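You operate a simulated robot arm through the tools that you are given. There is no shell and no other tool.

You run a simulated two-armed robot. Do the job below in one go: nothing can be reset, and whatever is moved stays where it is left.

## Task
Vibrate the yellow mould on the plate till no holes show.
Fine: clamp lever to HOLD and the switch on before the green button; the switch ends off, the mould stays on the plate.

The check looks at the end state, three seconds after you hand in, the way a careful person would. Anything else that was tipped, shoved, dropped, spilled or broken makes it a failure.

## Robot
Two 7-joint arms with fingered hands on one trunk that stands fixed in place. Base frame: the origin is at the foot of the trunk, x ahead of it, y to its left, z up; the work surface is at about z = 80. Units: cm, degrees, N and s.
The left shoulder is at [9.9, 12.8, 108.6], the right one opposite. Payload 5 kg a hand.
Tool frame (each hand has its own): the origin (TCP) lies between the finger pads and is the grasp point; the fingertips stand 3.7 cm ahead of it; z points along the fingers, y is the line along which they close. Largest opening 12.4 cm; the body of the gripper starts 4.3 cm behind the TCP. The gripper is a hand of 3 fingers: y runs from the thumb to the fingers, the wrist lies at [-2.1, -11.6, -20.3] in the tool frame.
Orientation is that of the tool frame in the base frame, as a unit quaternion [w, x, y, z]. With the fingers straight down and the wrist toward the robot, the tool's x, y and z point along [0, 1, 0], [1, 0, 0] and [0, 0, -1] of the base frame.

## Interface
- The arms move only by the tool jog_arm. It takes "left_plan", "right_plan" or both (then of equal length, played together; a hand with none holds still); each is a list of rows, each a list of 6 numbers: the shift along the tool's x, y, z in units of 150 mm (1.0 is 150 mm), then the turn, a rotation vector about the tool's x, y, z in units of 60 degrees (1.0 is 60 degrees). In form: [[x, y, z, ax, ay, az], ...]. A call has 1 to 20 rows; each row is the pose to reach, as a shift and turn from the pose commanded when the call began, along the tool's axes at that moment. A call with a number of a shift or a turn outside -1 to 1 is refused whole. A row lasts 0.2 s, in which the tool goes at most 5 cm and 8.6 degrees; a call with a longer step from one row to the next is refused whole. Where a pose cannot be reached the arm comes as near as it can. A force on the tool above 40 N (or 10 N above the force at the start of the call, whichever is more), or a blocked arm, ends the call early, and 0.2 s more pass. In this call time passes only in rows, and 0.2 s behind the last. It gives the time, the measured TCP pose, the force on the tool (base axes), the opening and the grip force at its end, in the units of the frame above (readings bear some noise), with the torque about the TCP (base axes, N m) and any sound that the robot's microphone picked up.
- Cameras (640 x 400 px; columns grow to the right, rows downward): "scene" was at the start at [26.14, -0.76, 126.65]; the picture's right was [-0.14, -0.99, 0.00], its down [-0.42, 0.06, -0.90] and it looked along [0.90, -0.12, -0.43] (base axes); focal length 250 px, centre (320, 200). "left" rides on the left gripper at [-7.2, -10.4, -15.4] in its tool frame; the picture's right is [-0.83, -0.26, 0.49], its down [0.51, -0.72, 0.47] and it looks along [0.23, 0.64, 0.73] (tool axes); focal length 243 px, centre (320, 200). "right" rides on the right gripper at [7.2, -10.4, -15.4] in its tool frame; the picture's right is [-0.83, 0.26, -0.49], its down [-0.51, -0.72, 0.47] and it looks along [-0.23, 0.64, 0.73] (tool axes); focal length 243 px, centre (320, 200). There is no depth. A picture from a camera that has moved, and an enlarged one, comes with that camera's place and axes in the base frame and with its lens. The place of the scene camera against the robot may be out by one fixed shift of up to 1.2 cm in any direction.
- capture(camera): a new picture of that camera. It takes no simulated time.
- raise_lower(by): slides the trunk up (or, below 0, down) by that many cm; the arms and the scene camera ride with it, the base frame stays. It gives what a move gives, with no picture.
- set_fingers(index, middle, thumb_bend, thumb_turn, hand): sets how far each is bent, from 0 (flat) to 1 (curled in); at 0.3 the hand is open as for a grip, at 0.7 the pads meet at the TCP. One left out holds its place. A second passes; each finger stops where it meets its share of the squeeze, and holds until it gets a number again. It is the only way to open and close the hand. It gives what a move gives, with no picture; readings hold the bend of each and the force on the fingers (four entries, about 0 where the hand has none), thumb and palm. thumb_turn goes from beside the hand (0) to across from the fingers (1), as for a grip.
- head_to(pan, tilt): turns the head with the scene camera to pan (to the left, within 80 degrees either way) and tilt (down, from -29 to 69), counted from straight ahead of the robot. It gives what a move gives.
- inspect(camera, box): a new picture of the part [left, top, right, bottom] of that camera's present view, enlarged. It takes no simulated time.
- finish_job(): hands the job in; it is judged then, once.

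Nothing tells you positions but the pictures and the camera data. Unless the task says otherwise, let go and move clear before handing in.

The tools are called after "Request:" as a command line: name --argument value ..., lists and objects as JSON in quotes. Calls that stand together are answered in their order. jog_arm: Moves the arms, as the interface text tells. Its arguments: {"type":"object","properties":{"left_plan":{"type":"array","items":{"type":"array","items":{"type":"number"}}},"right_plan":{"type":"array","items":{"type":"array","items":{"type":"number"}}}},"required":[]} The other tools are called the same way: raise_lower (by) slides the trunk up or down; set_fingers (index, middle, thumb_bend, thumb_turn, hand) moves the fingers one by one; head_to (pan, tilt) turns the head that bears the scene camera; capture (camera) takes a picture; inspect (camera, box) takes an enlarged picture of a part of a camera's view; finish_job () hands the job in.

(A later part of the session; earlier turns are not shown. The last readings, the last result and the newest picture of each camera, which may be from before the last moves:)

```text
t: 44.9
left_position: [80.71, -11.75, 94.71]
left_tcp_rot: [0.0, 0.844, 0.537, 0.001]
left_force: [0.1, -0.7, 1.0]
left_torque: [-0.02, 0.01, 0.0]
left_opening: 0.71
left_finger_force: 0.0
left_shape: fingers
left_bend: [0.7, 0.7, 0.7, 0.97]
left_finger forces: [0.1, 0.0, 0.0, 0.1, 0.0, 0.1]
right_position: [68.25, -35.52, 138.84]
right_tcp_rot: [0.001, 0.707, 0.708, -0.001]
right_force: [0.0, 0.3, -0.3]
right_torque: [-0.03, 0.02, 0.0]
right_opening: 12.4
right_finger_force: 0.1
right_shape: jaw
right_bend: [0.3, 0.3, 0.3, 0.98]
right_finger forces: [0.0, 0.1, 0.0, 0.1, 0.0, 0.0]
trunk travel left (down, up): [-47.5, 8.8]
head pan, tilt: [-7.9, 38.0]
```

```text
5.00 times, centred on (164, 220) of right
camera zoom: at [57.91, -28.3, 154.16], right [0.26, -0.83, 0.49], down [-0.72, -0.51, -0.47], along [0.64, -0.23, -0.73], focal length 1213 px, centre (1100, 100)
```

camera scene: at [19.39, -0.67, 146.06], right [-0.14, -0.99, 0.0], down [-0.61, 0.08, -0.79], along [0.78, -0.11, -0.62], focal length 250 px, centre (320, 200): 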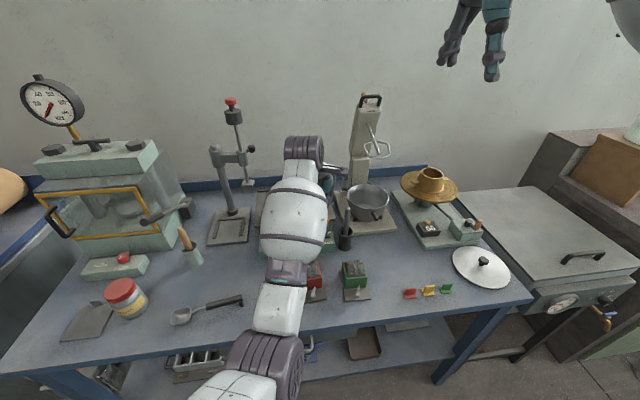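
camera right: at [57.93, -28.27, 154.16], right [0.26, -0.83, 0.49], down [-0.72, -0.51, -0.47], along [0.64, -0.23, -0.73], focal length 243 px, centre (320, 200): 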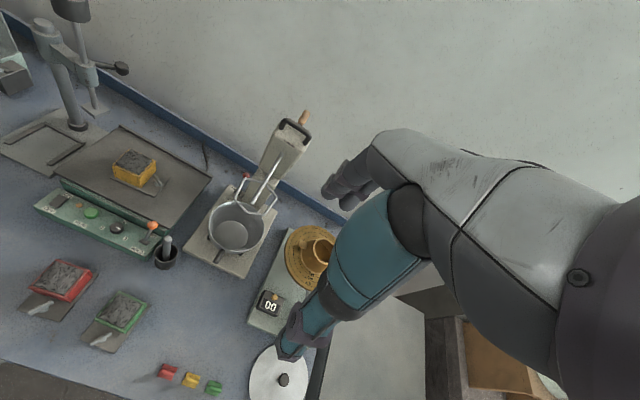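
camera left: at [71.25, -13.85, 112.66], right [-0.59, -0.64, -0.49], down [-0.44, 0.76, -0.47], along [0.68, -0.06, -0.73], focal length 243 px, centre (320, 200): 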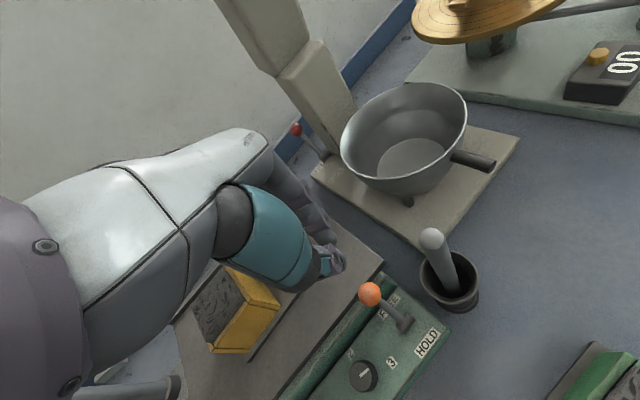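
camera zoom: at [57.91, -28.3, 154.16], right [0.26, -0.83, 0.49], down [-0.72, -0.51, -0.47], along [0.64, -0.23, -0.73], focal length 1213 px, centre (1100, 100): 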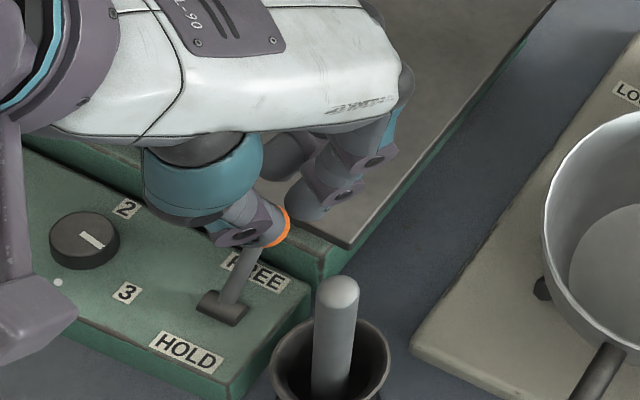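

The thumb tip passed just over the ball without moving the lever, so the tip is nearer 3.7 cm below the TCP as stated. I back off behind the ball again and lower 1.8 cm more.

Request:
jog_arm --left_plan '[[0.03, 0.066, 0, 0, 0, 0], [0.06, 0.133, 0, 0, 0, 0], [0.096, 0.206, 0, 0, 0, 0], [0.096, 0.206, 0.06, 0, 0, 0], [0.096, 0.206, 0.115, 0, 0, 0]]'

Request:
inspect --camera "right" --box '[100, 180, 228, 260]'

Request:
inspect --camera "left" --box '[220, 220, 476, 380]'

```text
t: 46.1
left_position: [84.16, -11.78, 92.91]
left_tcp_rot: [0.0, 0.844, 0.537, -0.001]
left_force: [-0.2, 0.0, 0.0]
left_torque: [-0.01, -0.01, 0.01]
left_opening: 0.72
left_finger_force: 0.0
left_shape: fingers
left_bend: [0.7, 0.7, 0.7, 0.97]
left_finger forces: [0.0, 0.1, 0.0, 0.0, 0.1, 0.1]
right_position: [68.3, -35.46, 138.87]
right_tcp_rot: [0.0, 0.707, 0.707, 0.0]
right_force: [0.6, 0.5, 0.0]
right_torque: [0.0, -0.02, -0.03]
right_opening: 12.4
right_finger_force: 0.1
right_shape: jaw
right_bend: [0.3, 0.3, 0.3, 0.98]
right_finger forces: [0.1, 0.0, 0.0, 0.0, 0.1, 0.1]
trunk travel left (down, up): [-47.5, 8.8]
head pan, tilt: [-7.9, 38.0]
```

```text
5.00 times, centred on (164, 220) of right
camera zoom: at [57.94, -28.29, 154.14], right [0.26, -0.83, 0.49], down [-0.72, -0.51, -0.47], along [0.64, -0.23, -0.73], focal length 1213 px, centre (1100, 100)
```

zoom: 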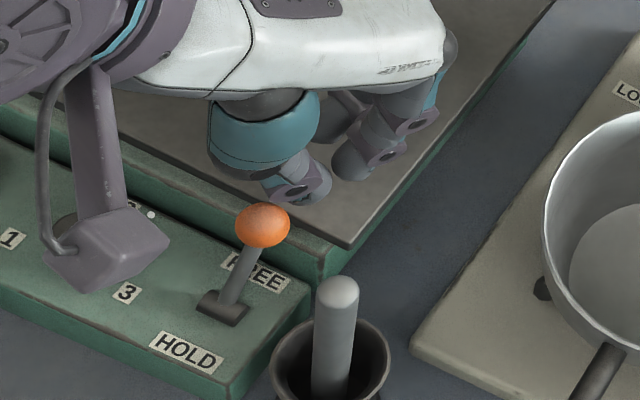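

```text
2.50 times, centred on (348, 300) of left
camera zoom: at [71.58, -13.84, 108.25], right [-0.59, -0.64, -0.49], down [-0.44, 0.76, -0.47], along [0.68, -0.06, -0.73], focal length 606 px, centre (250, -50)
```

zoom: 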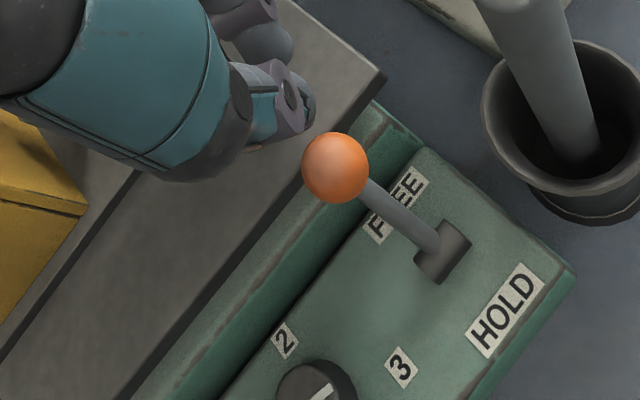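

The thumb is now behind and level with the ball. I push toward the robot again.

Request:
jog_arm --left_plan '[[-0.014, -0.03, 0, 0, 0, 0], [-0.028, -0.06, 0, 0, 0, 0], [-0.042, -0.091, 0, 0, 0, 0], [-0.056, -0.121, 0, 0, 0, 0], [-0.07, -0.151, 0, 0, 0, 0], [-0.085, -0.181, 0, 0, 0, 0], [-0.099, -0.211, 0, 0, 0, 0]]'

Request:
inspect --camera "right" --box '[100, 180, 228, 260]'

Request:
inspect --camera "left" --box '[220, 220, 476, 380]'

```text
t: 47.7
left_position: [80.57, -11.77, 92.98]
left_tcp_rot: [0.0, 0.843, 0.538, 0.0]
left_force: [-1.1, 0.3, 0.4]
left_torque: [0.03, 0.0, 0.02]
left_opening: 0.61
left_finger_force: 0.0
left_shape: fingers
left_bend: [0.7, 0.7, 0.7, 0.98]
left_finger forces: [0.1, 0.0, 0.1, 0.0, 0.1, 0.0]
right_position: [68.22, -35.51, 138.81]
right_tcp_rot: [0.0, 0.707, 0.707, 0.0]
right_force: [0.7, 0.1, -0.7]
right_torque: [0.02, 0.0, 0.02]
right_opening: 12.38
right_finger_force: 0.1
right_shape: jaw
right_bend: [0.3, 0.3, 0.3, 0.98]
right_finger forces: [0.1, 0.0, 0.0, 0.1, 0.0, 0.0]
trunk travel left (down, up): [-47.5, 8.8]
head pan, tilt: [-7.9, 38.0]
```

```text
5.00 times, centred on (164, 220) of right
camera zoom: at [57.92, -28.29, 154.15], right [0.26, -0.83, 0.49], down [-0.72, -0.51, -0.47], along [0.64, -0.23, -0.73], focal length 1213 px, centre (1100, 100)
```

zoom: 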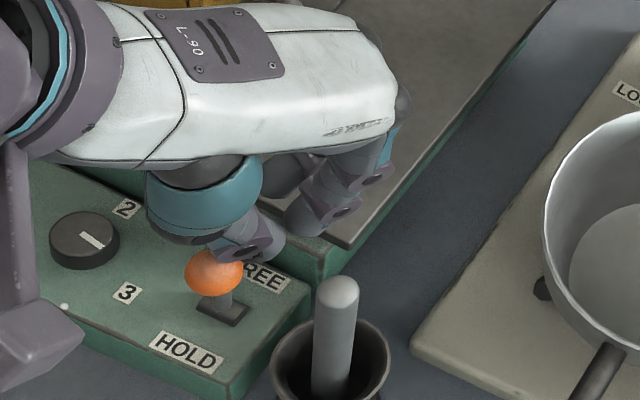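

```text
2.50 times, centred on (348, 300) of left
camera zoom: at [68.07, -13.93, 108.33], right [-0.59, -0.64, -0.49], down [-0.44, 0.76, -0.47], along [0.68, -0.06, -0.73], focal length 606 px, centre (250, -50)
```

zoom: 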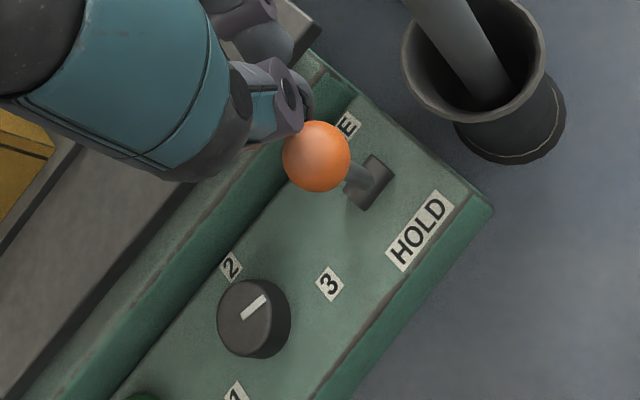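

The lever is now upright and moving with the thumb. I continue pushing it toward HOLD.

Request:
jog_arm --left_plan '[[-0.014, -0.03, 0, 0, 0, 0], [-0.028, -0.06, 0, 0, 0, 0], [-0.042, -0.091, 0, 0, 0, 0], [-0.056, -0.121, 0, 0, 0, 0], [-0.07, -0.151, 0, 0, 0, 0], [-0.085, -0.181, 0, 0, 0, 0], [-0.099, -0.211, 0, 0, 0, 0]]'

Request:
inspect --camera "right" --box '[100, 180, 228, 260]'

Request:
inspect --camera "left" --box '[220, 220, 476, 380]'

```text
t: 49.3
left_position: [77.12, -11.86, 93.07]
left_tcp_rot: [0.0, 0.843, 0.537, 0.0]
left_force: [-0.3, -0.4, 0.1]
left_torque: [0.01, 0.0, 0.0]
left_opening: 0.64
left_finger_force: 0.1
left_shape: fingers
left_bend: [0.7, 0.7, 0.7, 0.98]
left_finger forces: [0.0, 0.0, 0.0, 0.1, 0.1, 0.0]
right_position: [68.25, -35.51, 138.82]
right_tcp_rot: [0.0, 0.706, 0.708, 0.0]
right_force: [-0.3, -0.3, -0.2]
right_torque: [-0.01, 0.02, 0.01]
right_opening: 12.37
right_finger_force: 0.1
right_shape: jaw
right_bend: [0.3, 0.3, 0.3, 0.98]
right_finger forces: [0.1, 0.1, 0.1, 0.1, 0.0, 0.0]
trunk travel left (down, up): [-47.5, 8.8]
head pan, tilt: [-7.9, 38.0]
```

```text
5.00 times, centred on (164, 220) of right
camera zoom: at [57.91, -28.29, 154.16], right [0.26, -0.83, 0.49], down [-0.72, -0.51, -0.47], along [0.64, -0.23, -0.73], focal length 1213 px, centre (1100, 100)
```

zoom: 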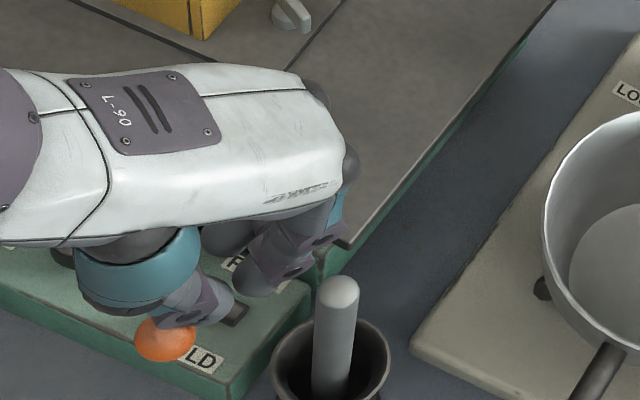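

```text
2.50 times, centred on (348, 300) of left
camera zoom: at [64.56, -14.0, 108.4], right [-0.59, -0.64, -0.49], down [-0.44, 0.76, -0.47], along [0.68, -0.06, -0.73], focal length 606 px, centre (250, -50)
```

zoom: 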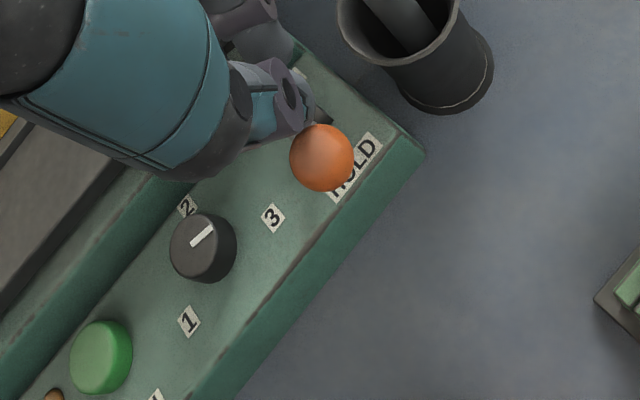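

The ball is now over the HOLD label at x≈74. I nudge a little further to be sure it is at its stop.

Request:
jog_arm --left_plan '[[-0.008, -0.018, 0, 0, 0, 0], [-0.017, -0.036, 0, 0, 0, 0], [-0.024, -0.05, 0, 0, 0, 0]]'

Request:
inspect --camera "right" --box '[100, 180, 228, 260]'

```text
t: 50.1
left_position: [76.29, -11.77, 93.03]
left_tcp_rot: [0.0, 0.843, 0.538, 0.0]
left_force: [3.2, -0.4, 3.5]
left_torque: [0.0, -0.06, 0.0]
left_opening: 0.39
left_finger_force: 3.1
left_shape: fingers
left_bend: [0.7, 0.7, 0.71, 0.98]
left_finger forces: [0.0, 0.0, 0.0, 0.0, 5.1, 0.0]
right_position: [68.31, -35.45, 138.94]
right_tcp_rot: [0.001, 0.707, 0.707, 0.0]
right_force: [-0.4, -0.7, 0.2]
right_torque: [-0.01, 0.0, -0.01]
right_opening: 12.38
right_finger_force: 0.1
right_shape: jaw
right_bend: [0.3, 0.3, 0.3, 0.98]
right_finger forces: [0.0, 0.1, 0.0, 0.1, 0.0, 0.0]
trunk travel left (down, up): [-47.5, 8.8]
head pan, tilt: [-7.9, 38.0]
```

```text
5.00 times, centred on (164, 220) of right
camera zoom: at [57.93, -28.31, 154.16], right [0.26, -0.83, 0.49], down [-0.72, -0.51, -0.47], along [0.64, -0.23, -0.73], focal length 1213 px, centre (1100, 100)
```

zoom: 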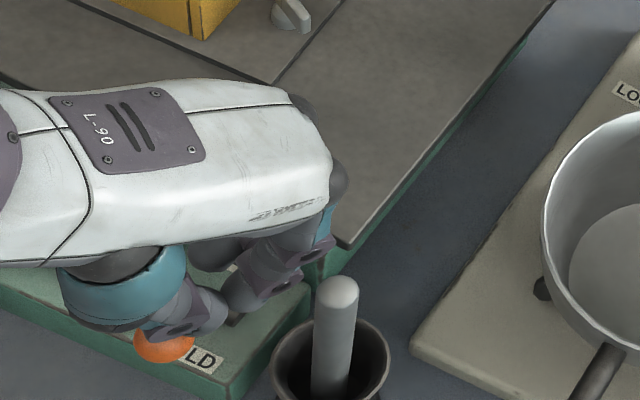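

The thumb now meets resistance (3 N) with the ball at rest over HOLD, so the lever is home. I back off and rise clear.

Request:
jog_arm --left_plan '[[0.021, 0.045, 0, 0, 0, 0], [0.042, 0.091, 0, 0, 0, 0], [0.042, 0.091, -0.1, 0, 0, 0], [0.042, 0.091, -0.3, 0, 0, 0], [0.042, 0.091, -0.55, 0, 0, 0], [0.042, 0.091, -0.8, 0, 0, 0]]'

Request:
set_fingers --hand "left" --thumb_bend 0.3 --middle 1.0

Request:
inspect --camera "right" --box '[20, 100, 276, 260]'

Request:
capture --camera "left"

```text
t: 51.5
left_position: [77.74, -11.91, 105.17]
left_tcp_rot: [0.001, 0.843, 0.538, 0.0]
left_force: [-0.1, 0.4, -0.9]
left_torque: [0.05, 0.02, 0.02]
left_opening: 0.65
left_finger_force: 0.1
left_shape: fingers
left_bend: [0.7, 0.7, 0.7, 0.97]
left_finger forces: [0.0, 0.0, 0.1, 0.0, 0.0, 0.1]
right_position: [68.37, -35.41, 138.8]
right_tcp_rot: [-0.001, 0.706, 0.708, 0.0]
right_force: [-0.1, 0.1, -0.1]
right_torque: [-0.01, -0.03, 0.01]
right_opening: 12.36
right_finger_force: 0.0
right_shape: jaw
right_bend: [0.3, 0.3, 0.3, 0.98]
right_finger forces: [0.0, 0.0, 0.0, 0.0, 0.1, 0.0]
trunk travel left (down, up): [-47.5, 8.8]
head pan, tilt: [-7.9, 38.0]
```

```text
t: 52.5
left_position: [77.77, -11.8, 105.16]
left_tcp_rot: [0.0, 0.843, 0.537, 0.0]
left_force: [0.3, 0.4, -0.5]
left_torque: [-0.03, 0.0, -0.03]
left_opening: 6.73
left_finger_force: 0.1
left_shape: fingers
left_bend: [0.7, 1.0, 0.3, 0.97]
left_finger forces: [0.0, 0.0, 0.1, 0.1, 0.0, 0.0]
right_position: [68.14, -35.52, 138.87]
right_tcp_rot: [-0.002, 0.706, 0.708, 0.0]
right_force: [-1.1, -0.2, -0.6]
right_torque: [0.0, -0.02, 0.0]
right_opening: 12.38
right_finger_force: 0.0
right_shape: jaw
right_bend: [0.3, 0.3, 0.3, 0.98]
right_finger forces: [0.1, 0.0, 0.0, 0.0, 0.0, 0.0]
trunk travel left (down, up): [-47.5, 8.8]
head pan, tilt: [-7.9, 38.0]
```

```text
2.50 times, centred on (148, 180) of right
camera zoom: at [57.92, -28.3, 154.15], right [0.26, -0.83, 0.49], down [-0.72, -0.51, -0.47], along [0.64, -0.23, -0.73], focal length 606 px, centre (750, 250)
```

zoom: 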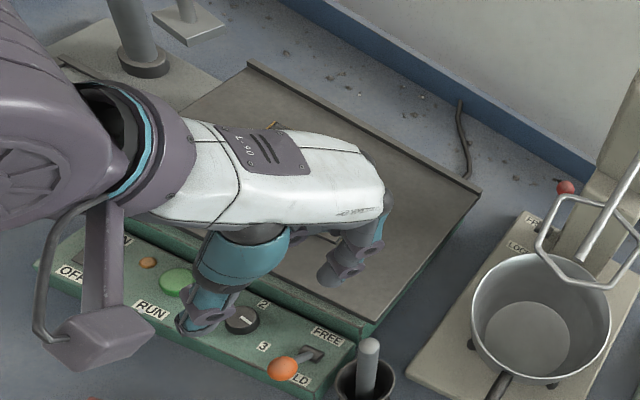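

```text
taken
camera left: at [65.18, -13.98, 120.44], right [-0.59, -0.64, -0.49], down [-0.44, 0.76, -0.47], along [0.68, -0.06, -0.73], focal length 243 px, centre (320, 200)
```

left: 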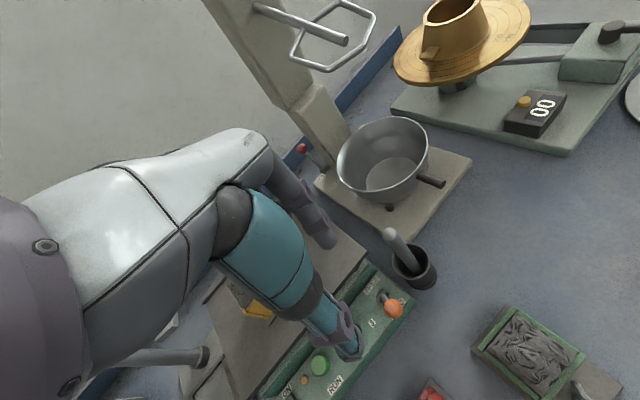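

The lever stands at HOLD, and the index finger (right side of the hand) is the lone pointer, with its tip about 1 cm right of the TCP axis. Next I carry it left toward the ON end of the rocker switch at about (78.1, 8.0).

Request:
jog_arm --left_plan '[[0.135, -0.058, 0, 0, 0, 0.05], [0.27, -0.117, 0, 0, 0, 0.1], [0.405, -0.175, 0, 0, 0, 0.15], [0.54, -0.234, 0, 0, 0, 0.2], [0.673, -0.292, 0, 0, 0, 0.25]]'

Request:
jog_arm --left_plan '[[0.105, -0.081, 0.05, 0, 0, 0.05], [0.21, -0.162, 0.1, 0, 0, 0.1], [0.315, -0.243, 0.15, 0, 0, 0.15], [0.42, -0.324, 0.2, 0, 0, 0.2], [0.523, -0.404, 0.267, 0, 0, 0.25]]'

Request:
inspect --camera "right" --box '[0, 120, 208, 250]'

Request:
capture --camera "left"

Request:
capture --camera "scene"

```text
t: 53.7
left_position: [78.12, -0.92, 105.18]
left_tcp_rot: [0.0, 0.906, 0.423, -0.001]
left_force: [-0.7, -0.1, 0.3]
left_torque: [-0.02, 0.03, 0.0]
left_opening: 6.75
left_finger_force: 0.1
left_shape: fingers
left_bend: [0.7, 1.0, 0.3, 0.97]
left_finger forces: [0.0, 0.0, 0.1, 0.0, 0.0, 0.0]
right_position: [68.35, -35.38, 138.82]
right_tcp_rot: [0.0, 0.707, 0.708, 0.0]
right_force: [-0.1, 0.5, 0.6]
right_torque: [-0.03, -0.03, 0.0]
right_opening: 12.38
right_finger_force: 0.0
right_shape: jaw
right_bend: [0.3, 0.3, 0.3, 0.98]
right_finger forces: [0.0, 0.1, 0.0, 0.1, 0.0, 0.1]
trunk travel left (down, up): [-47.5, 8.8]
head pan, tilt: [-7.9, 38.0]
```

```text
t: 54.9
left_position: [78.4, 9.11, 101.12]
left_tcp_rot: [0.001, 0.954, 0.3, 0.0]
left_force: [-0.2, -0.6, -1.0]
left_torque: [-0.04, 0.02, -0.01]
left_opening: 6.75
left_finger_force: 0.0
left_shape: fingers
left_bend: [0.7, 1.0, 0.3, 0.97]
left_finger forces: [0.0, 0.1, 0.0, 0.0, 0.0, 0.0]
right_position: [68.21, -35.33, 138.92]
right_tcp_rot: [0.0, 0.707, 0.707, -0.001]
right_force: [0.2, 0.6, 1.3]
right_torque: [-0.02, 0.01, 0.01]
right_opening: 12.38
right_finger_force: 0.1
right_shape: jaw
right_bend: [0.3, 0.3, 0.3, 0.98]
right_finger forces: [0.0, 0.0, 0.1, 0.1, 0.1, 0.0]
trunk travel left (down, up): [-47.5, 8.8]
head pan, tilt: [-7.9, 38.0]
```

```text
3.08 times, centred on (104, 185) of right
camera zoom: at [57.92, -28.21, 154.17], right [0.26, -0.83, 0.49], down [-0.72, -0.51, -0.47], along [0.64, -0.23, -0.73], focal length 746 px, centre (985, 246)
```

zoom: 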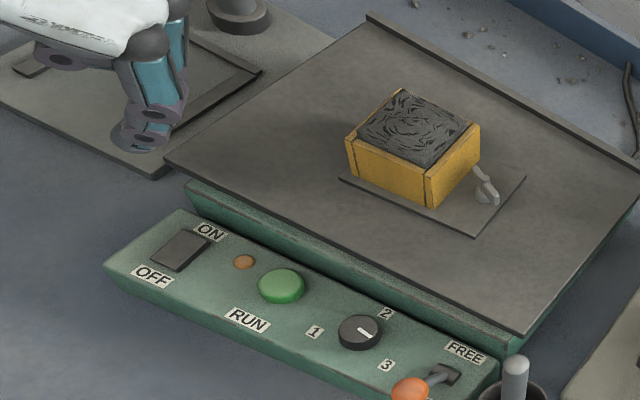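

```text
taken
camera left: at [66.51, 13.56, 116.39], right [-0.83, -0.26, -0.49], down [0.0, 0.88, -0.47], along [0.56, -0.39, -0.73], focal length 243 px, centre (320, 200)
```

left: 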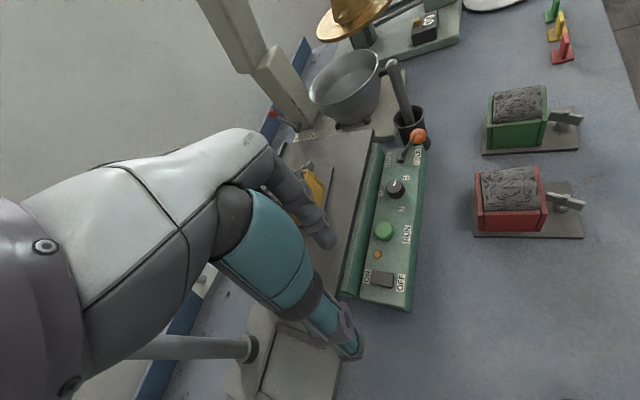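

```text
taken
camera scene: at [19.37, -0.59, 146.06], right [-0.14, -0.99, 0.0], down [-0.61, 0.08, -0.79], along [0.78, -0.11, -0.62], focal length 250 px, centre (320, 200)
```

scene: 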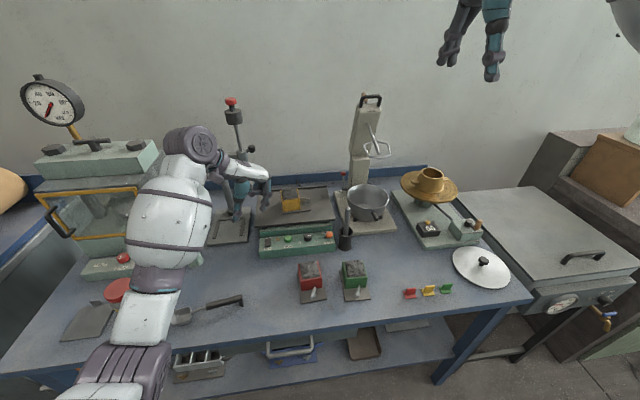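

The index tip is at about (78.6, 7.9), directly above the far (ON) end of the rocker. I lower it to just above the switch with a small correction.

Request:
jog_arm --left_plan '[[-0.009, -0.01, 0.2, 0, 0, 0], [-0.018, -0.021, 0.4, 0, 0, 0], [-0.018, -0.021, 0.58, 0, 0, 0], [-0.018, -0.021, 0.7, 0, 0, 0]]'

Request:
inspect --camera "right" --box '[0, 160, 160, 260]'

Request:
inspect --camera "left" --box '[270, 200, 430, 300]'

```text
t: 55.9
left_position: [77.98, 8.98, 90.36]
left_tcp_rot: [0.001, 0.954, 0.301, 0.0]
left_force: [0.8, 0.3, -0.1]
left_torque: [0.02, 0.01, -0.02]
left_opening: 6.73
left_finger_force: 0.1
left_shape: fingers
left_bend: [0.7, 1.0, 0.3, 0.97]
left_finger forces: [0.0, 0.0, 0.0, 0.1, 0.0, 0.0]
right_position: [68.31, -35.44, 138.88]
right_tcp_rot: [0.0, 0.707, 0.708, 0.0]
right_force: [0.4, 0.3, -0.5]
right_torque: [-0.01, 0.04, -0.02]
right_opening: 12.36
right_finger_force: 0.1
right_shape: jaw
right_bend: [0.3, 0.3, 0.3, 0.98]
right_finger forces: [0.0, 0.0, 0.0, 0.0, 0.0, 0.1]
trunk travel left (down, up): [-47.5, 8.8]
head pan, tilt: [-7.9, 38.0]
```

```text
4.00 times, centred on (80, 210) of right
camera zoom: at [57.95, -28.23, 154.15], right [0.26, -0.83, 0.49], down [-0.72, -0.51, -0.47], along [0.64, -0.23, -0.73], focal length 970 px, centre (1280, 160)
```

zoom: 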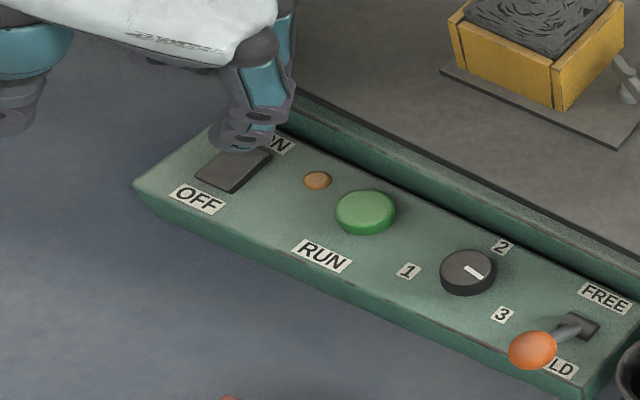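

```text
4.00 times, centred on (350, 250) of left
camera zoom: at [66.12, 13.54, 105.73], right [-0.83, -0.26, -0.49], down [0.0, 0.88, -0.47], along [0.56, -0.39, -0.73], focal length 970 px, centre (200, 0)
```

zoom: 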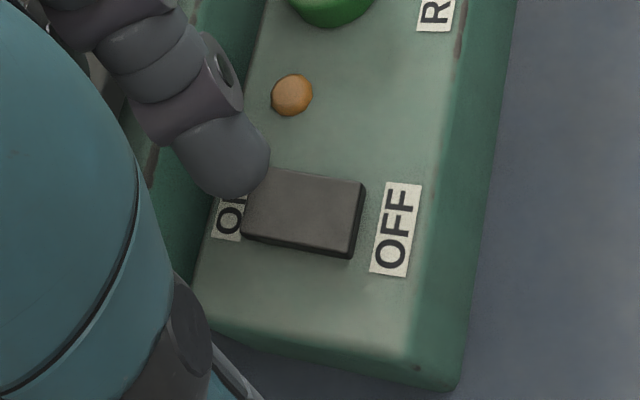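

The tip is about 1 cm above the ON half of the rocker. I press down in small steps and listen for a click.

Request:
jog_arm --left_plan '[[0.005, 0.003, 0.03, 0, 0, 0], [0.008, 0.005, 0.06, 0, 0, 0], [0.008, 0.005, 0.08, 0, 0, 0]]'

Request:
inspect --camera "left" --box '[270, 200, 430, 300]'

```text
t: 56.7
left_position: [78.27, 9.14, 89.29]
left_tcp_rot: [0.0, 0.954, 0.301, 0.0]
left_force: [0.2, -0.9, -1.3]
left_torque: [0.0, -0.01, -0.01]
left_opening: 6.73
left_finger_force: 0.0
left_shape: fingers
left_bend: [0.7, 1.0, 0.3, 0.97]
left_finger forces: [0.0, 0.0, 0.0, 0.0, 0.0, 0.0]
right_position: [68.21, -35.46, 138.82]
right_tcp_rot: [0.0, 0.707, 0.708, -0.001]
right_force: [0.2, 1.6, 0.8]
right_torque: [0.01, -0.01, 0.01]
right_opening: 12.39
right_finger_force: 0.2
right_shape: jaw
right_bend: [0.3, 0.3, 0.3, 0.98]
right_finger forces: [0.0, 0.0, 0.1, 0.0, 0.0, 0.1]
trunk travel left (down, up): [-47.5, 8.8]
head pan, tilt: [-7.9, 38.0]
```

```text
4.00 times, centred on (350, 250) of left
camera zoom: at [66.29, 13.59, 104.54], right [-0.83, -0.26, -0.49], down [0.0, 0.88, -0.47], along [0.56, -0.39, -0.73], focal length 970 px, centre (200, 0)
```

zoom: 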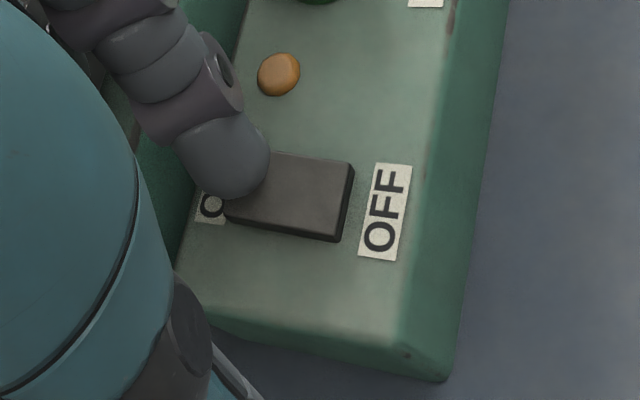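

No contact yet. I continue down with a slight shift toward the rocker's centre line.

Request:
jog_arm --left_plan '[[0.006, -0.008, 0.015, 0, 0, 0], [0.011, -0.016, 0.03, 0, 0, 0], [0.011, -0.016, 0.045, 0, 0, 0]]'

Request:
inspect --camera "left" --box '[270, 200, 430, 300]'

```text
t: 57.5
left_position: [78.33, 9.49, 88.97]
left_tcp_rot: [0.001, 0.954, 0.301, 0.001]
left_force: [2.3, 0.1, 9.8]
left_torque: [-0.2, -0.03, 0.05]
left_opening: 6.66
left_finger_force: 4.7
left_shape: fingers
left_bend: [0.7, 1.0, 0.3, 0.97]
left_finger forces: [9.5, 0.0, 0.0, 0.0, 0.0, 0.0]
right_position: [68.27, -35.35, 138.78]
right_tcp_rot: [0.001, 0.707, 0.708, 0.001]
right_force: [-0.7, -0.2, 0.7]
right_torque: [0.0, 0.0, 0.0]
right_opening: 12.4
right_finger_force: 0.1
right_shape: jaw
right_bend: [0.3, 0.3, 0.3, 0.98]
right_finger forces: [0.0, 0.1, 0.0, 0.1, 0.0, 0.0]
trunk travel left (down, up): [-47.5, 8.8]
head pan, tilt: [-7.9, 38.0]
```

```text
4.00 times, centred on (350, 250) of left
camera zoom: at [66.25, 13.87, 104.05], right [-0.83, -0.26, -0.49], down [0.0, 0.88, -0.47], along [0.56, -0.39, -0.73], focal length 970 px, centre (200, 0)
```

zoom: 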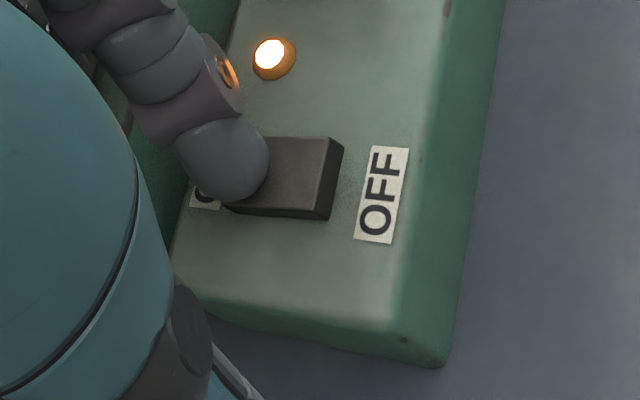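

The lamp is lit and the rocker has tipped to ON. I rise and move the fingertip over the green RUN button at (78.1, 1.5).

Request:
jog_arm --left_plan '[[0, 0, -0.1, 0, 0, 0], [0, 0, -0.25, 0, 0, 0], [-0.07, 0.09, -0.3, 0, 0, 0], [-0.14, 0.18, -0.3, 0, 0, 0], [-0.21, 0.27, -0.28, 0, 0, 0], [-0.27, 0.364, -0.23, 0, 0, 0]]'

Request:
inspect --camera "left" --box '[270, 180, 430, 280]'

Request:
inspect --camera "right" --box '[0, 140, 208, 270]'

```text
t: 58.9
left_position: [78.1, 2.66, 91.9]
left_tcp_rot: [0.0, 0.954, 0.301, 0.0]
left_force: [0.5, -0.1, 0.5]
left_torque: [0.03, 0.0, 0.01]
left_opening: 6.71
left_finger_force: 0.0
left_shape: fingers
left_bend: [0.7, 1.0, 0.3, 0.97]
left_finger forces: [0.0, 0.1, 0.1, 0.1, 0.0, 0.1]
right_position: [68.36, -35.49, 138.73]
right_tcp_rot: [0.001, 0.707, 0.707, 0.0]
right_force: [-0.5, 0.4, 0.3]
right_torque: [0.0, 0.0, 0.01]
right_opening: 12.4
right_finger_force: 0.1
right_shape: jaw
right_bend: [0.3, 0.3, 0.3, 0.98]
right_finger forces: [0.1, 0.0, 0.0, 0.1, 0.1, 0.1]
trunk travel left (down, up): [-47.5, 8.8]
head pan, tilt: [-7.9, 38.0]
```

```text
4.00 times, centred on (350, 230) of left
camera zoom: at [66.17, 7.11, 107.22], right [-0.83, -0.26, -0.49], down [0.0, 0.88, -0.47], along [0.56, -0.39, -0.73], focal length 970 px, centre (200, 80)
```

zoom: 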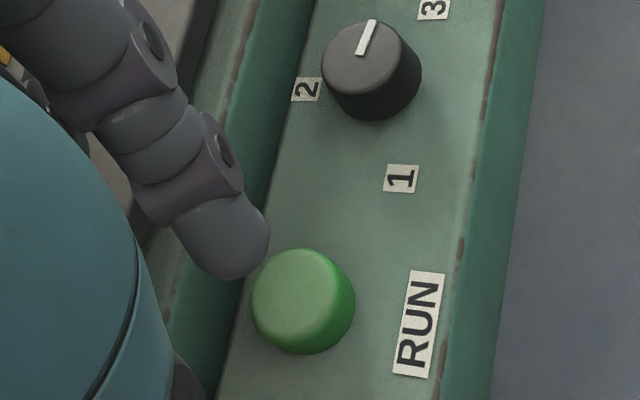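

```text
3.08 times, centred on (104, 205) of right
camera zoom: at [57.99, -28.37, 154.1], right [0.26, -0.83, 0.49], down [-0.72, -0.51, -0.47], along [0.64, -0.23, -0.73], focal length 746 px, centre (985, 185)
```

zoom: 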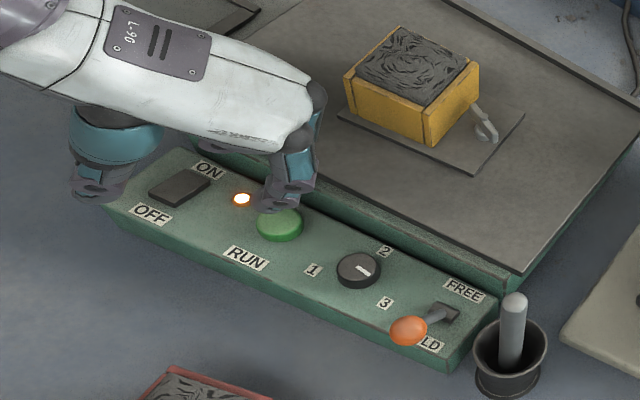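

The tip is just off the button's centre, so I correct by about (−0.5, +0.3) cm and lower to near contact.

Request:
jog_arm --left_plan '[[-0.008, -0.018, 0.04, 0, 0, 0], [-0.016, -0.035, 0.08, 0, 0, 0], [-0.016, -0.035, 0.11, 0, 0, 0]]'

Request:
inspect --camera "left" --box '[270, 180, 430, 280]'

```text
t: 59.7
left_position: [77.63, 3.06, 90.4]
left_tcp_rot: [-0.001, 0.954, 0.301, 0.0]
left_force: [0.5, 0.2, 0.4]
left_torque: [0.01, -0.04, 0.01]
left_opening: 6.73
left_finger_force: 0.1
left_shape: fingers
left_bend: [0.7, 1.0, 0.3, 0.97]
left_finger forces: [0.0, 0.1, 0.1, 0.0, 0.0, 0.1]
right_position: [68.28, -35.42, 138.81]
right_tcp_rot: [-0.001, 0.707, 0.708, 0.0]
right_force: [0.6, -0.2, -0.5]
right_torque: [-0.02, 0.01, 0.02]
right_opening: 12.37
right_finger_force: 0.1
right_shape: jaw
right_bend: [0.3, 0.3, 0.3, 0.98]
right_finger forces: [0.0, 0.0, 0.0, 0.0, 0.0, 0.0]
trunk travel left (down, up): [-47.5, 8.8]
head pan, tilt: [-7.9, 38.0]
```

```text
4.00 times, centred on (350, 230) of left
camera zoom: at [65.64, 7.44, 105.67], right [-0.83, -0.26, -0.49], down [0.0, 0.88, -0.47], along [0.56, -0.39, -0.73], focal length 970 px, centre (200, 80)
```

zoom: 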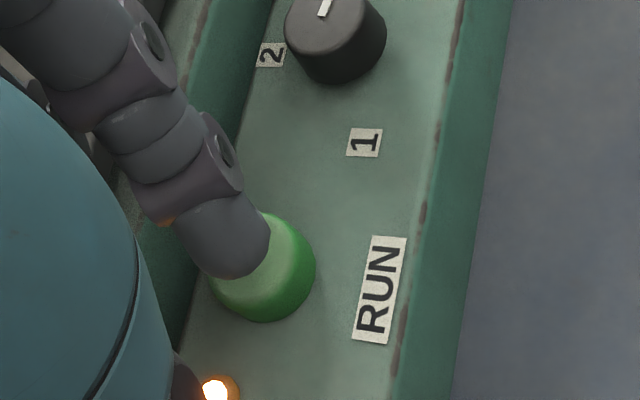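

The tip is over the button. I press down in small steps and listen for the vibrator.

Request:
jog_arm --left_plan '[[-0.003, -0.004, 0.02, 0, 0, 0], [-0.005, -0.008, 0.04, 0, 0, 0], [-0.005, -0.008, 0.05, 0, 0, 0]]'

Request:
inspect --camera "left" --box '[270, 180, 430, 280]'

Request:
inspect --camera "right" --box '[80, 130, 208, 210]'

```text
t: 60.5
left_position: [77.32, 3.05, 89.7]
left_tcp_rot: [0.001, 0.954, 0.3, 0.0]
left_force: [-1.0, 0.8, 0.0]
left_torque: [0.04, 0.03, 0.02]
left_opening: 6.69
left_finger_force: 0.1
left_shape: fingers
left_bend: [0.7, 1.0, 0.3, 0.97]
left_finger forces: [0.0, 0.1, 0.0, 0.0, 0.0, 0.0]
right_position: [68.28, -35.48, 138.82]
right_tcp_rot: [-0.001, 0.706, 0.709, 0.0]
right_force: [0.5, -0.3, -0.1]
right_torque: [0.04, -0.01, 0.01]
right_opening: 12.37
right_finger_force: 0.0
right_shape: jaw
right_bend: [0.3, 0.3, 0.3, 0.98]
right_finger forces: [0.0, 0.0, 0.1, 0.0, 0.0, 0.0]
trunk travel left (down, up): [-47.5, 8.8]
head pan, tilt: [-7.9, 38.0]
```

```text
4.00 times, centred on (350, 230) of left
camera zoom: at [65.42, 7.48, 104.96], right [-0.83, -0.26, -0.49], down [0.0, 0.88, -0.47], along [0.56, -0.39, -0.73], focal length 970 px, centre (200, 80)
```

zoom: 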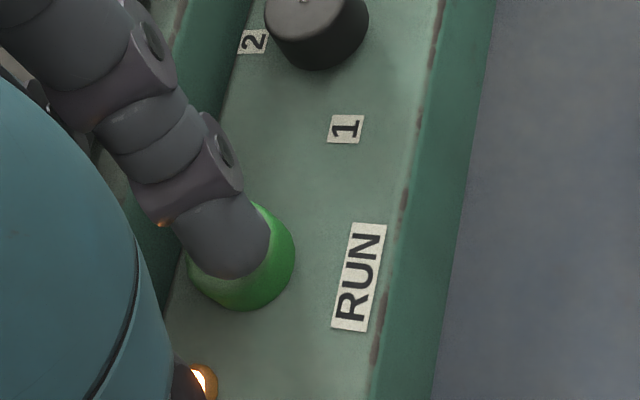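

```text
5.00 times, centred on (144, 170) of right
camera zoom: at [57.93, -28.3, 154.15], right [0.26, -0.83, 0.49], down [-0.72, -0.51, -0.47], along [0.64, -0.23, -0.73], focal length 1213 px, centre (1200, 350)
```

zoom: 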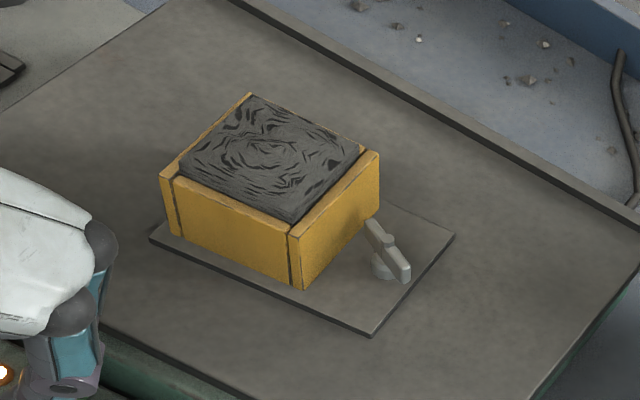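

The fingertip is over the button's middle but not yet pressing. I continue a few millimetres at a time.

Request:
jog_arm --left_plan '[[0, 0, 0.015, 0, 0, 0], [0, 0, 0.03, 0, 0, 0]]'

Request:
inspect --camera "right" --box '[80, 130, 208, 210]'

```text
t: 61.1
left_position: [77.45, 3.03, 89.2]
left_tcp_rot: [0.0, 0.954, 0.3, 0.001]
left_force: [0.4, 0.0, 0.8]
left_torque: [-0.01, 0.01, 0.01]
left_opening: 6.7
left_finger_force: 0.5
left_shape: fingers
left_bend: [0.7, 1.0, 0.3, 0.97]
left_finger forces: [0.5, 0.1, 0.0, 0.0, 0.0, 0.1]
right_position: [68.25, -35.53, 138.8]
right_tcp_rot: [-0.001, 0.707, 0.707, -0.001]
right_force: [-0.2, -0.3, 0.0]
right_torque: [0.0, -0.01, 0.0]
right_opening: 12.4
right_finger_force: 0.0
right_shape: jaw
right_bend: [0.3, 0.3, 0.3, 0.98]
right_finger forces: [0.1, 0.0, 0.0, 0.1, 0.1, 0.1]
trunk travel left (down, up): [-47.5, 8.8]
head pan, tilt: [-7.9, 38.0]
```

```text
5.00 times, centred on (144, 170) of right
camera zoom: at [57.91, -28.3, 154.16], right [0.26, -0.83, 0.49], down [-0.72, -0.51, -0.47], along [0.64, -0.23, -0.73], focal length 1213 px, centre (1200, 350)
```

zoom: 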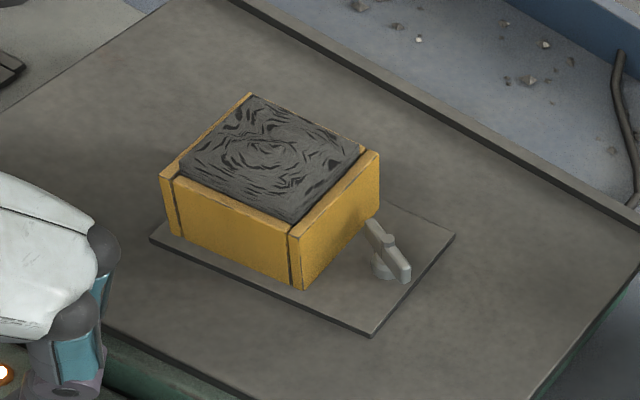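

The index just feels the button (0.5 N). I press a few millimetres more.

Request:
jog_arm --left_plan '[[0, 0, 0.015, 0, 0, 0], [0, 0, 0.03, 0, 0, 0], [0, 0, 0.03, 0, 0, 0]]'

Request:
inspect --camera "right" --box '[80, 130, 208, 210]'

Request:
inspect --camera "left" --box '[270, 180, 430, 280]'

```text
t: 61.9
left_position: [77.34, 3.04, 88.88]
left_tcp_rot: [0.0, 0.954, 0.3, 0.0]
left_force: [0.8, 0.6, 0.8]
left_torque: [-0.04, -0.03, 0.02]
left_opening: 6.66
left_finger_force: 0.8
left_shape: fingers
left_bend: [0.7, 1.0, 0.3, 0.97]
left_finger forces: [2.6, 0.0, 0.0, 0.0, 0.0, 0.0]
right_position: [68.29, -35.58, 138.82]
right_tcp_rot: [0.001, 0.707, 0.708, 0.0]
right_force: [-0.6, 0.0, 0.2]
right_torque: [-0.01, -0.02, 0.0]
right_opening: 12.35
right_finger_force: 0.0
right_shape: jaw
right_bend: [0.3, 0.3, 0.3, 0.98]
right_finger forces: [0.1, 0.1, 0.1, 0.1, 0.0, 0.0]
trunk travel left (down, up): [-47.5, 8.8]
head pan, tilt: [-7.9, 38.0]
heard: click
```

```text
5.00 times, centred on (144, 170) of right
camera zoom: at [57.9, -28.3, 154.16], right [0.26, -0.83, 0.49], down [-0.72, -0.51, -0.47], along [0.64, -0.23, -0.73], focal length 1213 px, centre (1200, 350)
```

zoom: 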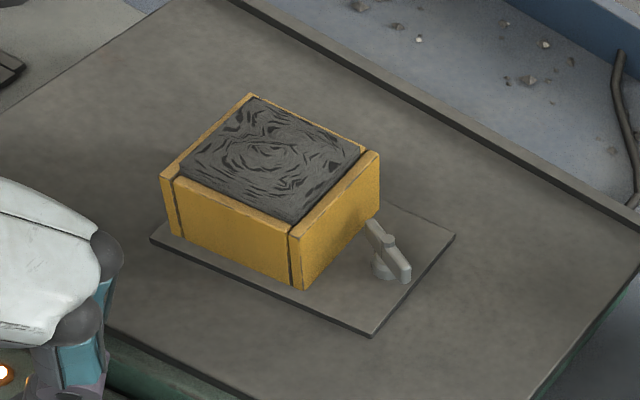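

```text
4.00 times, centred on (350, 230) of left
camera zoom: at [65.47, 7.45, 104.11], right [-0.83, -0.26, -0.49], down [0.0, 0.88, -0.47], along [0.56, -0.39, -0.73], focal length 970 px, centre (200, 80)
```

zoom: 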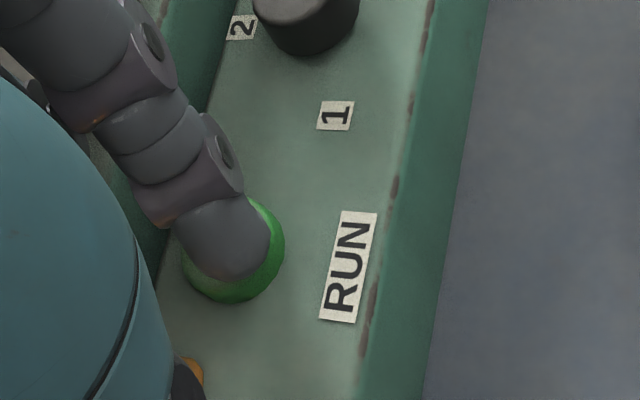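

A click sounded and the mix seems to start settling. I hold the button for a second and look again.

Request:
jog_arm --left_plan '[[0, 0, 0, 0, 0, 0], [0, 0, 0, 0, 0, 0], [0, 0, 0, 0, 0, 0], [0, 0, 0, 0, 0, 0]]'

Request:
inspect --camera "right" --box '[80, 130, 208, 210]'

```text
t: 62.9
left_position: [77.46, 3.07, 88.78]
left_tcp_rot: [0.0, 0.954, 0.301, 0.0]
left_force: [1.1, 0.7, 2.6]
left_torque: [-0.05, -0.04, -0.01]
left_opening: 6.66
left_finger_force: 1.2
left_shape: fingers
left_bend: [0.7, 1.0, 0.3, 0.97]
left_finger forces: [2.6, 0.1, 0.0, 0.0, 0.0, 0.0]
right_position: [68.39, -35.5, 138.83]
right_tcp_rot: [0.0, 0.706, 0.708, 0.0]
right_force: [0.5, 0.6, 0.0]
right_torque: [0.0, 0.02, -0.03]
right_opening: 12.38
right_finger_force: 0.0
right_shape: jaw
right_bend: [0.3, 0.3, 0.3, 0.98]
right_finger forces: [0.0, 0.0, 0.1, 0.0, 0.0, 0.0]
trunk travel left (down, up): [-47.5, 8.8]
head pan, tilt: [-7.9, 38.0]
```

```text
5.00 times, centred on (144, 170) of right
camera zoom: at [57.9, -28.3, 154.16], right [0.26, -0.83, 0.49], down [-0.72, -0.51, -0.47], along [0.64, -0.23, -0.73], focal length 1213 px, centre (1200, 350)
```

zoom: 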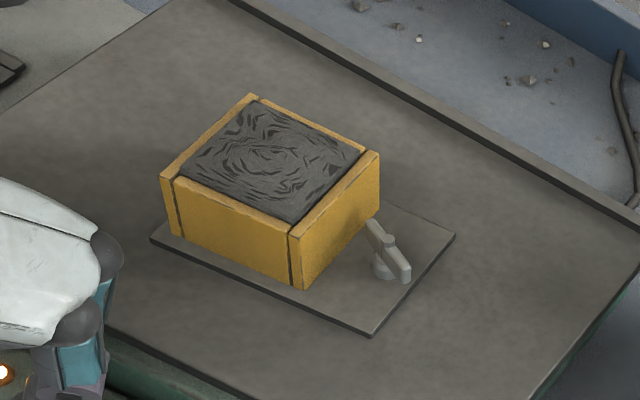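

The mix is visibly sinking and smoothing, so the vibrator is running. I release the button and watch whether it keeps on.

Request:
jog_arm --left_plan '[[0, 0, -0.08, 0, 0, 0], [0, 0, -0.2, 0, 0, 0]]'

Request:
inspect --camera "right" --box '[80, 130, 208, 210]'

```text
t: 63.5
left_position: [77.38, 3.13, 91.93]
left_tcp_rot: [0.0, 0.954, 0.3, -0.001]
left_force: [-0.3, 0.0, 0.1]
left_torque: [-0.01, -0.03, -0.02]
left_opening: 6.71
left_finger_force: 0.2
left_shape: fingers
left_bend: [0.7, 1.0, 0.3, 0.97]
left_finger forces: [0.0, 0.0, 0.0, 0.0, 0.1, 0.0]
right_position: [68.27, -35.39, 138.84]
right_tcp_rot: [0.0, 0.707, 0.708, 0.001]
right_force: [0.1, 0.1, -0.1]
right_torque: [0.0, 0.02, -0.03]
right_opening: 12.35
right_finger_force: 0.2
right_shape: jaw
right_bend: [0.3, 0.3, 0.3, 0.98]
right_finger forces: [0.0, 0.0, 0.1, 0.1, 0.0, 0.0]
trunk travel left (down, up): [-47.5, 8.8]
head pan, tilt: [-7.9, 38.0]
```

```text
5.00 times, centred on (144, 170) of right
camera zoom: at [57.88, -28.3, 154.17], right [0.26, -0.83, 0.49], down [-0.72, -0.51, -0.47], along [0.64, -0.23, -0.73], focal length 1213 px, centre (1200, 350)
```

zoom: 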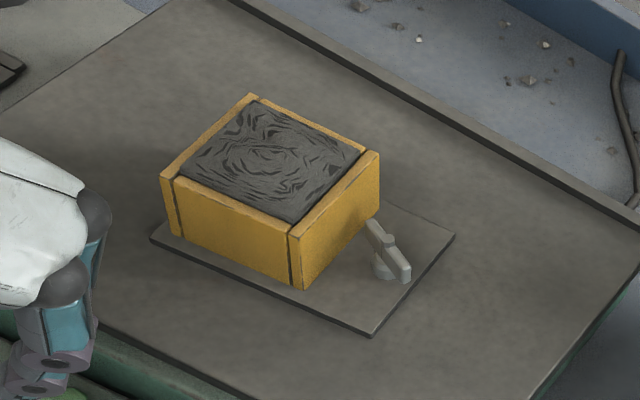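

The surface keeps changing after release, so it seems latched on. I move the fingertip over the OFF end of the switch, ready to stop it, while watching the mix.

Request:
jog_arm --left_plan '[[0.043, -0.097, -0.06, 0, 0, 0], [0.087, -0.194, -0.06, 0, 0, 0], [0.13, -0.29, -0.04, 0, 0, 0], [0.173, -0.387, 0.0, 0, 0, 0]]'

Request:
inspect --camera "right" --box '[80, 130, 208, 210]'

Request:
inspect --camera "left" --box '[270, 200, 430, 300]'

```text
t: 64.5
left_position: [76.25, 9.39, 91.85]
left_tcp_rot: [0.002, 0.954, 0.3, -0.001]
left_force: [0.2, 0.8, -0.3]
left_torque: [0.0, -0.02, 0.0]
left_opening: 6.7
left_finger_force: 0.1
left_shape: fingers
left_bend: [0.7, 1.0, 0.3, 0.97]
left_finger forces: [0.0, 0.0, 0.0, 0.1, 0.0, 0.1]
right_position: [68.23, -35.43, 138.9]
right_tcp_rot: [0.001, 0.706, 0.708, 0.001]
right_force: [0.0, -0.2, -0.3]
right_torque: [-0.01, 0.0, 0.01]
right_opening: 12.38
right_finger_force: 0.0
right_shape: jaw
right_bend: [0.3, 0.3, 0.3, 0.98]
right_finger forces: [0.1, 0.0, 0.1, 0.1, 0.0, 0.0]
trunk travel left (down, up): [-47.5, 8.8]
head pan, tilt: [-7.9, 38.0]
```

```text
5.00 times, centred on (144, 170) of right
camera zoom: at [57.89, -28.21, 154.18], right [0.26, -0.83, 0.49], down [-0.72, -0.51, -0.47], along [0.64, -0.23, -0.73], focal length 1213 px, centre (1200, 350)
```

zoom: 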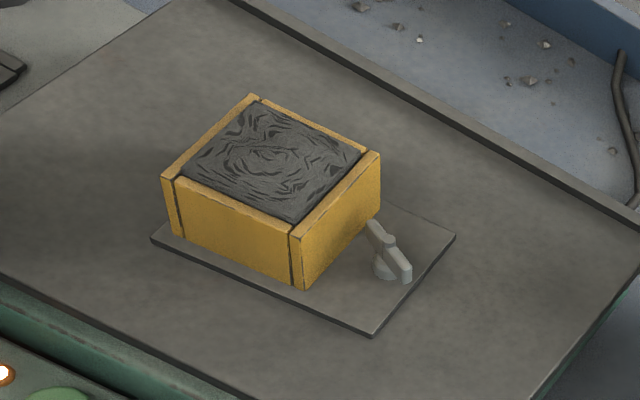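

```text
4.00 times, centred on (350, 250) of left
camera zoom: at [64.28, 13.75, 107.09], right [-0.83, -0.26, -0.49], down [0.0, 0.88, -0.47], along [0.56, -0.39, -0.73], focal length 970 px, centre (200, 0)
```

zoom: 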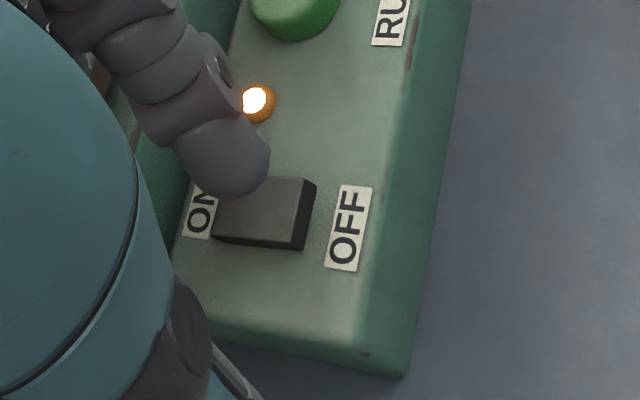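

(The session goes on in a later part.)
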